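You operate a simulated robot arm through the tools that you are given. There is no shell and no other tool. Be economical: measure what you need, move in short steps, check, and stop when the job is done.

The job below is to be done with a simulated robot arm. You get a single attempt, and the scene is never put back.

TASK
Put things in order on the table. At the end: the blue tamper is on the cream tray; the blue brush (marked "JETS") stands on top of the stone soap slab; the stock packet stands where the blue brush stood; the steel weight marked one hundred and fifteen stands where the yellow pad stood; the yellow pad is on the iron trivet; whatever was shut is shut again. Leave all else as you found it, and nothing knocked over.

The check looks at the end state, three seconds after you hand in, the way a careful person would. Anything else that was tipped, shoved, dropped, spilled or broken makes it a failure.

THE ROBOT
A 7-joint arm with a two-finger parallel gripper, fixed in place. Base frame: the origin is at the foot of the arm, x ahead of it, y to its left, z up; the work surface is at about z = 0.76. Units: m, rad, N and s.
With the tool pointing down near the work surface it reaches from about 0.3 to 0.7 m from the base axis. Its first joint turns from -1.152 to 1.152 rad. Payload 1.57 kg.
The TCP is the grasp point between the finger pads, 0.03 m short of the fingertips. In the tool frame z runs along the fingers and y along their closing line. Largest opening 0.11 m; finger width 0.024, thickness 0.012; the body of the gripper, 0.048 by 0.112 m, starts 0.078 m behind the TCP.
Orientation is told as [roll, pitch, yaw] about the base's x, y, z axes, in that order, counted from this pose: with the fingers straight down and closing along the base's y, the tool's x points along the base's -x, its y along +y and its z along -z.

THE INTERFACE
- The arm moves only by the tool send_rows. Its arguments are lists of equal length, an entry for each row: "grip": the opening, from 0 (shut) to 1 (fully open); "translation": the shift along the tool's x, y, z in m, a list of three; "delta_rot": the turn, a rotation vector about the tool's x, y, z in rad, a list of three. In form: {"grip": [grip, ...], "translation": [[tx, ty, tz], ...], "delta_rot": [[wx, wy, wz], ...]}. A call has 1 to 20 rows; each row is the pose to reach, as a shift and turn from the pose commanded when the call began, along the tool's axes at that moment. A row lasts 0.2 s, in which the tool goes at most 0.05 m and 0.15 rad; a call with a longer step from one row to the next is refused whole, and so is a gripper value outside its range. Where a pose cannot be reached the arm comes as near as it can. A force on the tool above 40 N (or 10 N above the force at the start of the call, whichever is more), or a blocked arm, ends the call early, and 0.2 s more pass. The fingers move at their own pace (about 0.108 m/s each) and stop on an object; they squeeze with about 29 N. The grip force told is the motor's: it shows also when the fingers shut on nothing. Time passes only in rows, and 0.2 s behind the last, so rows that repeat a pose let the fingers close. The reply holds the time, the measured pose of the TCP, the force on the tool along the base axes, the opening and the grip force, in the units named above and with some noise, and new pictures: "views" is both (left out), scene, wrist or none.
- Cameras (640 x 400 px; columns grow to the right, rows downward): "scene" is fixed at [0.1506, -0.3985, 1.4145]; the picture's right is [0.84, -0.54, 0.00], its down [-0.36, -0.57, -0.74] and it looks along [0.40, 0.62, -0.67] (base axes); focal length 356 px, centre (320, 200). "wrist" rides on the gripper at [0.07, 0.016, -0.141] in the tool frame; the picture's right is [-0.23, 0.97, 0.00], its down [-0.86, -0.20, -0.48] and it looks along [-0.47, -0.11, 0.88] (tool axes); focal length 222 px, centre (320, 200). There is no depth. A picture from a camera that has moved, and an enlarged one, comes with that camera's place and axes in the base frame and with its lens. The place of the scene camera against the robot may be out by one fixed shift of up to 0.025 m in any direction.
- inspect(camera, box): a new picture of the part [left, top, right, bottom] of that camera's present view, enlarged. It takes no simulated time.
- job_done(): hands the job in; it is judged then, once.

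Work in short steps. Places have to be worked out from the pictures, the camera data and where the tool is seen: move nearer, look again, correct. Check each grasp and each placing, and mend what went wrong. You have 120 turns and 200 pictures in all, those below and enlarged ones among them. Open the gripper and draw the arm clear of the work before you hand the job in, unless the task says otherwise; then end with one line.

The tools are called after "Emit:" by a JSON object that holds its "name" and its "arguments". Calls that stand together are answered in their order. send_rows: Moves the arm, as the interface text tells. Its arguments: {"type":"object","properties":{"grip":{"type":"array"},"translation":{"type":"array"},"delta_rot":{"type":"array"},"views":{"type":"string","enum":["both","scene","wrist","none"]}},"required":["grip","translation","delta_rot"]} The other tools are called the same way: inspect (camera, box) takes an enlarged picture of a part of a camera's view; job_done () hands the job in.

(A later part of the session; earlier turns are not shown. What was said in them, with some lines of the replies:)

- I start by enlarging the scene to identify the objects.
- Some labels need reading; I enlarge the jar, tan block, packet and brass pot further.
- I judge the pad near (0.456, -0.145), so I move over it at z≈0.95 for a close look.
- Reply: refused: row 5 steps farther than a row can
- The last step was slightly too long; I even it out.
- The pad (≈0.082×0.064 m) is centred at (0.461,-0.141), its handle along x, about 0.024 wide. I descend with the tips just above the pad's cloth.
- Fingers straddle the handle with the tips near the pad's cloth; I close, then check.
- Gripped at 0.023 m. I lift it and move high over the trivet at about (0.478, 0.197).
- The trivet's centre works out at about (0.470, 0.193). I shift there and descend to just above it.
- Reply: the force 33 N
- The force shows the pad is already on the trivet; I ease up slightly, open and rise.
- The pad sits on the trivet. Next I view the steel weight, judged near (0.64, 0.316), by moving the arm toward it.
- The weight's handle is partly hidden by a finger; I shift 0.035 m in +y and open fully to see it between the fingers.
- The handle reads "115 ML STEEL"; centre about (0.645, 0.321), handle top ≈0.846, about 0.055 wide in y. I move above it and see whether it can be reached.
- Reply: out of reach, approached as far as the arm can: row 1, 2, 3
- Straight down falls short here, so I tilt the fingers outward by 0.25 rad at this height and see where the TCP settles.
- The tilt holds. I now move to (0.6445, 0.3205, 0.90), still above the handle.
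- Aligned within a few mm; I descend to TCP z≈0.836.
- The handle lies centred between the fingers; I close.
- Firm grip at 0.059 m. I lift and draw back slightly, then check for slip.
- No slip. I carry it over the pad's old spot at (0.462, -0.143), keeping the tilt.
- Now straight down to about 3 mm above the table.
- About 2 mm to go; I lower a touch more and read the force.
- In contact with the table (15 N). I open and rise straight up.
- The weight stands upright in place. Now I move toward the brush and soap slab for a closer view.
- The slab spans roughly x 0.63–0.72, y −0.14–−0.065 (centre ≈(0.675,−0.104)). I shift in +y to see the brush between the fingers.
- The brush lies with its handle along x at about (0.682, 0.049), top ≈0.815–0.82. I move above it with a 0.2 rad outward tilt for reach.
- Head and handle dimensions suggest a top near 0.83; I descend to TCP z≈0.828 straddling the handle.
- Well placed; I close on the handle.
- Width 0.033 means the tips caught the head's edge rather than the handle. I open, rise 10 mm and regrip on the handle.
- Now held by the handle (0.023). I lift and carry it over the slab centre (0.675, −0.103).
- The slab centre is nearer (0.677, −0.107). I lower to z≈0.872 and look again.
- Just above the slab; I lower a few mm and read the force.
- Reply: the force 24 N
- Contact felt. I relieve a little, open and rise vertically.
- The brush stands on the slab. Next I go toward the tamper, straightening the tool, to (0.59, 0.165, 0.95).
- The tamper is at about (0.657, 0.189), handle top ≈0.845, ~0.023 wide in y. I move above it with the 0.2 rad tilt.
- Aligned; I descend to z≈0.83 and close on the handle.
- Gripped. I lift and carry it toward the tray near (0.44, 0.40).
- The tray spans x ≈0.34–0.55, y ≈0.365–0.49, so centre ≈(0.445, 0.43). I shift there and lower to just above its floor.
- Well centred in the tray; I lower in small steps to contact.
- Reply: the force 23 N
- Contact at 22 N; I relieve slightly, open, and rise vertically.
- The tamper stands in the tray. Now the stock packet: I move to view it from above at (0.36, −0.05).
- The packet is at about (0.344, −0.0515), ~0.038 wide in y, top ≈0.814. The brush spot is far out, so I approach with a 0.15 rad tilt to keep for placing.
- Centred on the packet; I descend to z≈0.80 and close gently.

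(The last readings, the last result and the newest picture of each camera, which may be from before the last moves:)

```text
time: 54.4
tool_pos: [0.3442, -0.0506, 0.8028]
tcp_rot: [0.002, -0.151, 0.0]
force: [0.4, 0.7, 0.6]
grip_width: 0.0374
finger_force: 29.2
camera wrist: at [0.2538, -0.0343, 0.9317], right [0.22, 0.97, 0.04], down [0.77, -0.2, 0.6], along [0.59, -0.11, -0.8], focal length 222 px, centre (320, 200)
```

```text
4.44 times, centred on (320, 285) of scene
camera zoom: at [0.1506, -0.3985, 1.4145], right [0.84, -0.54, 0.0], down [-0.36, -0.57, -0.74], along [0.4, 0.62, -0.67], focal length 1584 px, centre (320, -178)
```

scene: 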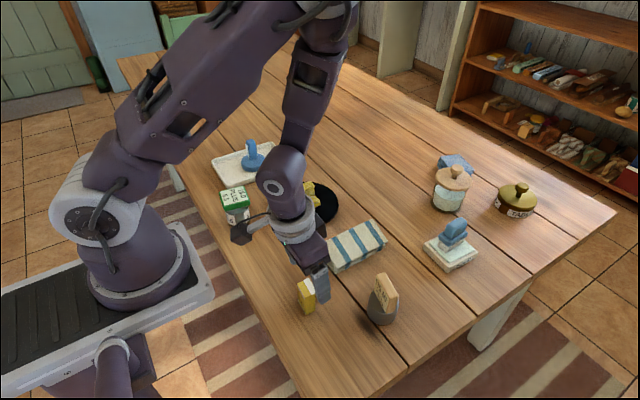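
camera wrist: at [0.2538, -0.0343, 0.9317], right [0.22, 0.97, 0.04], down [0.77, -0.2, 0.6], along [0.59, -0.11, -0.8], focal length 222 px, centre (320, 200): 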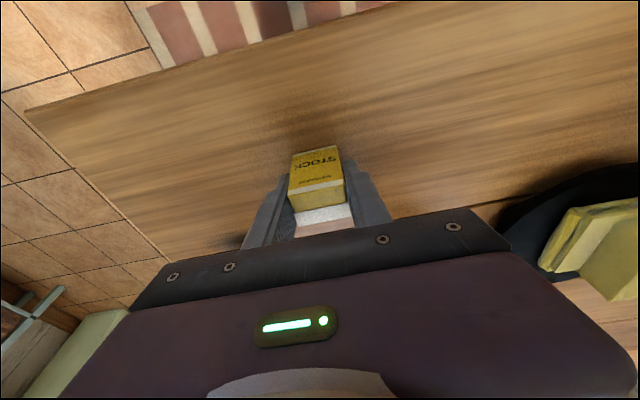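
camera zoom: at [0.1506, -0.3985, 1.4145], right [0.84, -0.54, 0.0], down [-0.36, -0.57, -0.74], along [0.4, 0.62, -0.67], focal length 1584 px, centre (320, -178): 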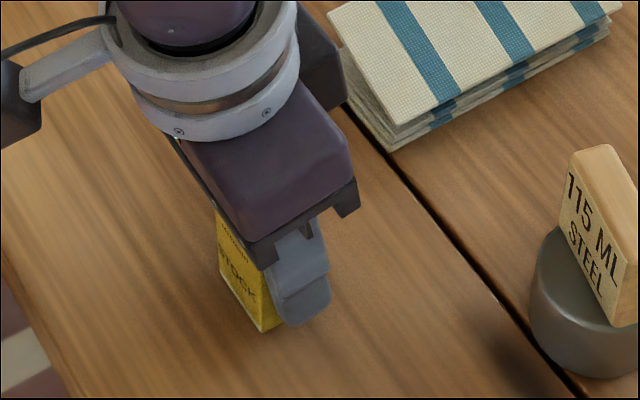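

Gripped at 0.037 m. I lift it and carry it over the brush's old spot (0.680, 0.0495).

Emit:
{"name": "send_rows", "arguments": {"grip": [0.2, 0.2, 0.2, 0.2, 0.2, 0.2, 0.2, 0.2, 0.2, 0.2, 0.2, 0.2], "translation": [[-0.006, 0, -0.0396], [-0.012, 0, -0.0791], [-0.0179, 0, -0.1187], [-0.0594, 0.0126, -0.1124], [-0.101, 0.0251, -0.1062], [-0.1425, 0.0377, -0.0999], [-0.184, 0.0503, -0.0936], [-0.2255, 0.0628, -0.0873], [-0.2671, 0.0754, -0.081], [-0.3086, 0.0879, -0.0748], [-0.3501, 0.1005, -0.0685], [-0.3501, 0.1005, -0.0685]], "delta_rot": [[0, 0, 0], [0, 0, 0], [0, 0, 0], [0, 0, 0], [0, 0, 0], [0, 0, 0], [0, 0, 0], [0, 0, 0], [0, 0, 0], [0, 0, 0], [0, 0, 0], [0, 0, 0]]}}

```text
time: 57.0
tool_pos: [0.6814, 0.0497, 0.9243]
tcp_rot: [-0.002, -0.15, 0.001]
force: [0.5, -0.7, 0.4]
grip_width: 0.0372
finger_force: 29.0
camera wrist: at [0.5907, 0.0659, 1.053], right [0.23, 0.97, 0.03], down [0.77, -0.2, 0.6], along [0.59, -0.11, -0.8], focal length 222 px, centre (320, 200)
```

scene: 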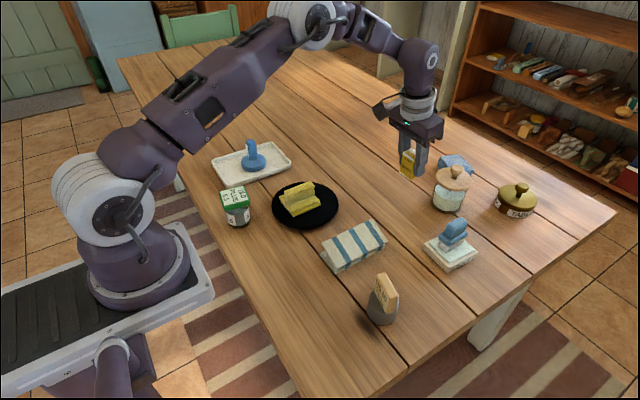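
wrist: 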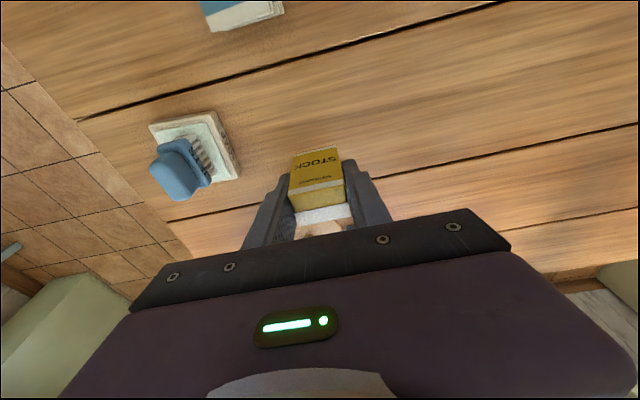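

Over the spot with the packet level. I lower to about 4 mm above the table.

Emit:
{"name": "send_rows", "arguments": {"grip": [0.2, 0.2, 0.2, 0.2, 0.2], "translation": [[0.0062, 0, 0.039], [0.0123, 0, 0.077], [0.016, 0, 0.1], [0.0185, 0, 0.1157], [0.0185, 0, 0.1157]], "delta_rot": [[0, 0, 0], [0, 0, 0], [0, 0, 0], [0, 0, 0], [0, 0, 0]], "views": "wrist"}}

Emit:
{"name": "inspect", "arguments": {"camera": "scene", "box": [350, 130, 470, 230]}}

```text
time: 58.2
tool_pos: [0.6774, 0.0497, 0.8063]
tcp_rot: [0.002, -0.15, 0.0]
force: [0.3, -0.6, -0.5]
grip_width: 0.0372
finger_force: 28.5
camera wrist: at [0.5885, 0.0658, 0.935], right [0.22, 0.97, 0.04], down [0.77, -0.2, 0.6], along [0.59, -0.11, -0.8], focal length 222 px, centre (320, 200)
```

wrist: 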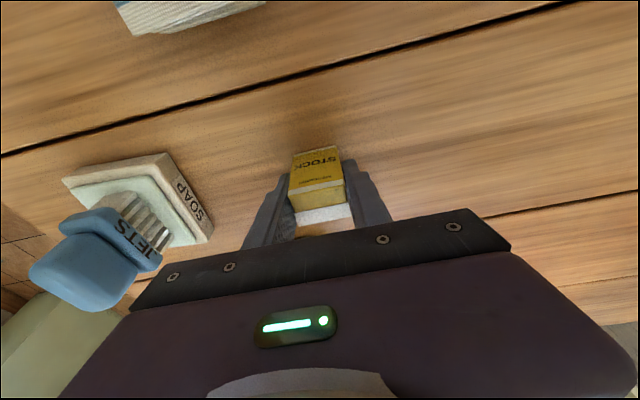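

```text
4.00 times, centred on (410, 180) of scene
camera zoom: at [0.1506, -0.3985, 1.4145], right [0.84, -0.54, 0.0], down [-0.36, -0.57, -0.74], along [0.4, 0.62, -0.67], focal length 1426 px, centre (-40, 280)
```

zoom: 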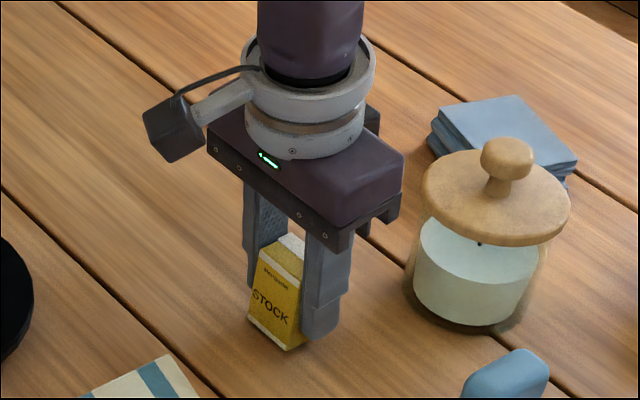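

Emit:
{"name": "send_rows", "arguments": {"grip": [0.2, 0.2, 0.2, 0.2], "translation": [[0.0002, 0, 0.0015], [0.0004, 0, 0.003], [0.0006, 0, 0.004], [0.0006, 0, 0.004]], "delta_rot": [[0, 0, 0], [0, 0, 0], [0, 0, 0], [0, 0, 0]], "views": "none"}}

```text
time: 59.2
tool_pos: [0.6786, 0.0506, 0.8026]
tcp_rot: [0.001, -0.154, 0.001]
force: [-5.8, -1.0, 19.9]
grip_width: 0.0372
finger_force: 28.8
```

Contact at 20 N. I relieve, open, and rise vertically.

Emit:
{"name": "send_rows", "arguments": {"grip": [0.2, 0.5, 0.6, 0.6, 0.6, 0.6, 0.6], "translation": [[-0.0002, 0, -0.001], [-0.0002, 0, -0.001], [-0.0002, 0, -0.001], [-0.0002, 0, -0.001], [-0.0045, 0, -0.03], [-0.0104, 0, -0.0692], [-0.0164, 0, -0.1088]], "delta_rot": [[0, 0, 0], [0, 0, 0], [0, 0, 0], [0, 0, 0], [0, 0, 0], [0, 0, 0], [0, 0, 0]]}}

Emit:
{"name": "inspect", "arguments": {"camera": "scene", "box": [350, 130, 470, 230]}}

```text
time: 60.8
tool_pos: [0.679, 0.0499, 0.9111]
tcp_rot: [0.001, -0.149, 0.002]
force: [-0.6, 0.7, 0.1]
grip_width: 0.066
finger_force: 0.0
camera wrist: at [0.5892, 0.066, 1.0409], right [0.22, 0.97, 0.04], down [0.77, -0.2, 0.6], along [0.59, -0.11, -0.8], focal length 222 px, centre (320, 200)
```

scene: 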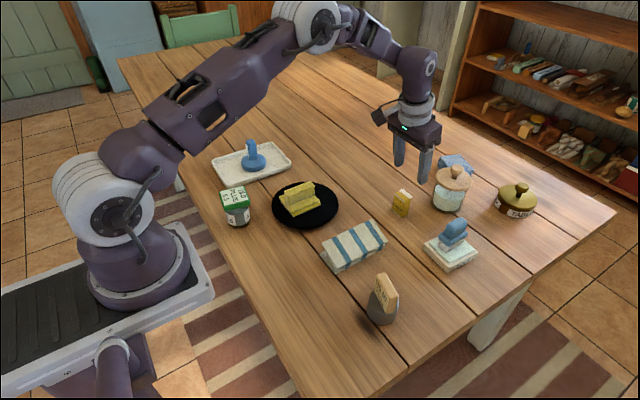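
wrist: 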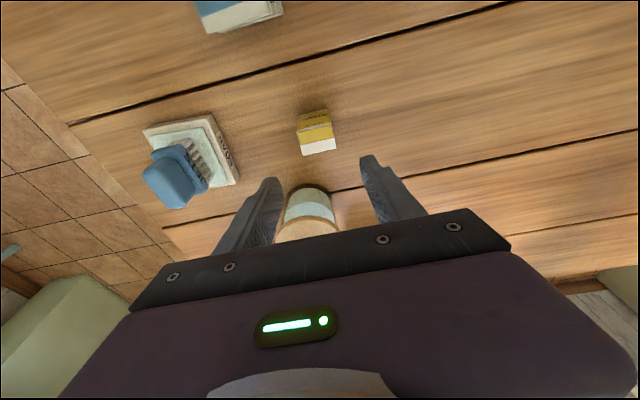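

```text
4.00 times, centred on (410, 180) of scene
camera zoom: at [0.1506, -0.3985, 1.4145], right [0.84, -0.54, 0.0], down [-0.36, -0.57, -0.74], along [0.4, 0.62, -0.67], focal length 1426 px, centre (-40, 280)
```

zoom: 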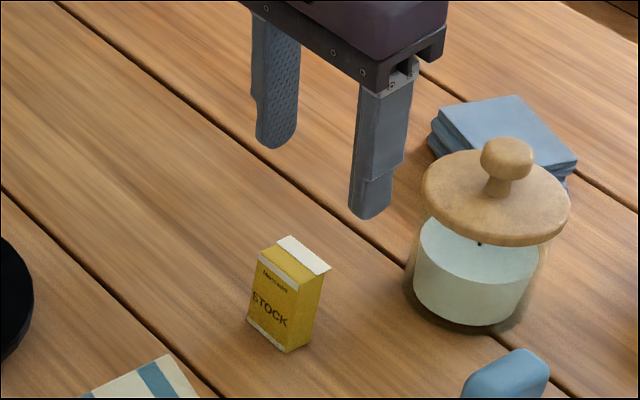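

The packet stands at the brush's old spot. I draw the arm up and back, then take a final look.

Emit:
{"name": "send_rows", "arguments": {"grip": [0.6, 0.8, 1, 1, 1, 1, 1, 1], "translation": [[-0.005, 0, -0.04], [0.02, 0, -0.08], [0.055, 0, -0.11], [0.095, 0, -0.135], [0.135, 0, -0.155], [0.175, 0, -0.17], [0.2, 0, -0.18], [0.2248, 0, -0.1857]], "delta_rot": [[0, 0, 0], [0, 0, 0], [0, 0, 0], [0, 0.05, 0], [0, 0.1, 0], [0, 0.15, 0], [0, 0.15, 0], [0, 0.15, 0]]}}

Emit:
{"name": "inspect", "arguments": {"camera": "scene", "box": [190, 120, 400, 340]}}

Emit:
{"name": "inspect", "arguments": {"camera": "scene", "box": [340, 140, 560, 340]}}

```text
time: 62.6
tool_pos: [0.429, 0.0494, 1.0605]
tcp_rot: [0.002, -0.001, 0.001]
force: [0.2, -1.3, -0.3]
grip_width: 0.1098
finger_force: 0.0
camera wrist: at [0.3588, 0.066, 1.202], right [0.23, 0.97, 0.0], down [0.85, -0.2, 0.48], along [0.47, -0.11, -0.88], focal length 222 px, centre (320, 200)
```

scene: 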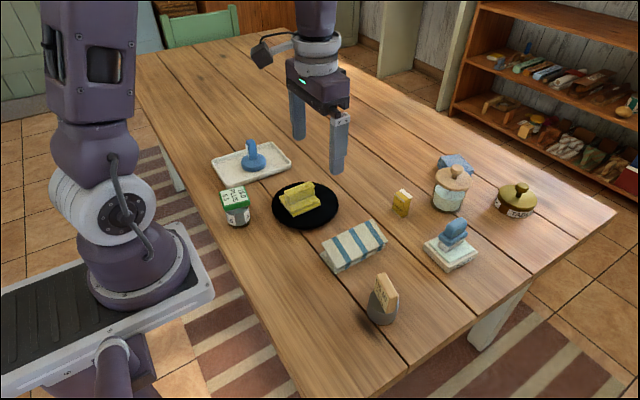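
wrist: 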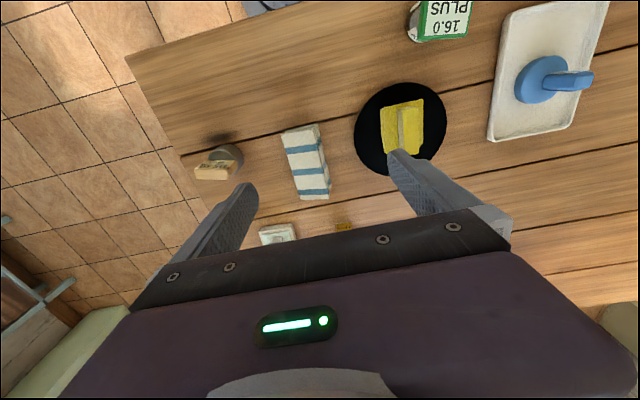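

```text
1.82 times, centred on (295, 230) of scene
camera zoom: at [0.1506, -0.3985, 1.4145], right [0.84, -0.54, 0.0], down [-0.36, -0.57, -0.74], along [0.4, 0.62, -0.67], focal length 648 px, centre (366, 146)
```

zoom: 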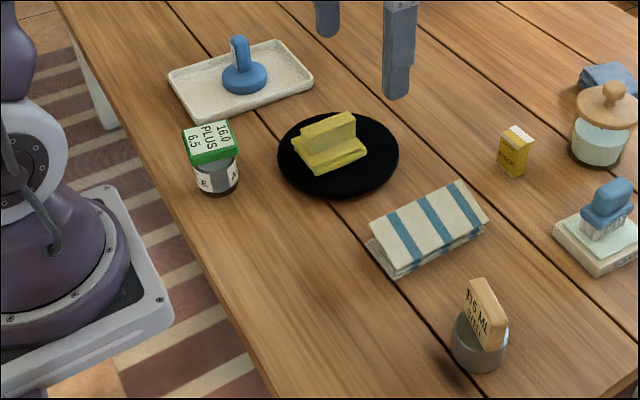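

```text
2.00 times, centred on (450, 240) of scene
camera zoom: at [0.1506, -0.3985, 1.4145], right [0.84, -0.54, 0.0], down [-0.36, -0.57, -0.74], along [0.4, 0.62, -0.67], focal length 713 px, centre (60, 120)
```

zoom: 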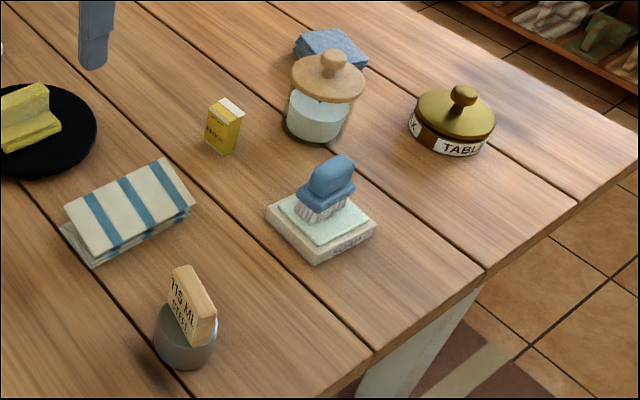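

Everything is where the task asks, upright, and nothing else has moved; the lids were never opened. I hand it in.

Emit:
{"name": "job_done", "arguments": {}}

```text
The job is handed in.
```

All five items are where you asked and upright; I never opened any lid, and nothing else on the table looked moved in the last pictures.
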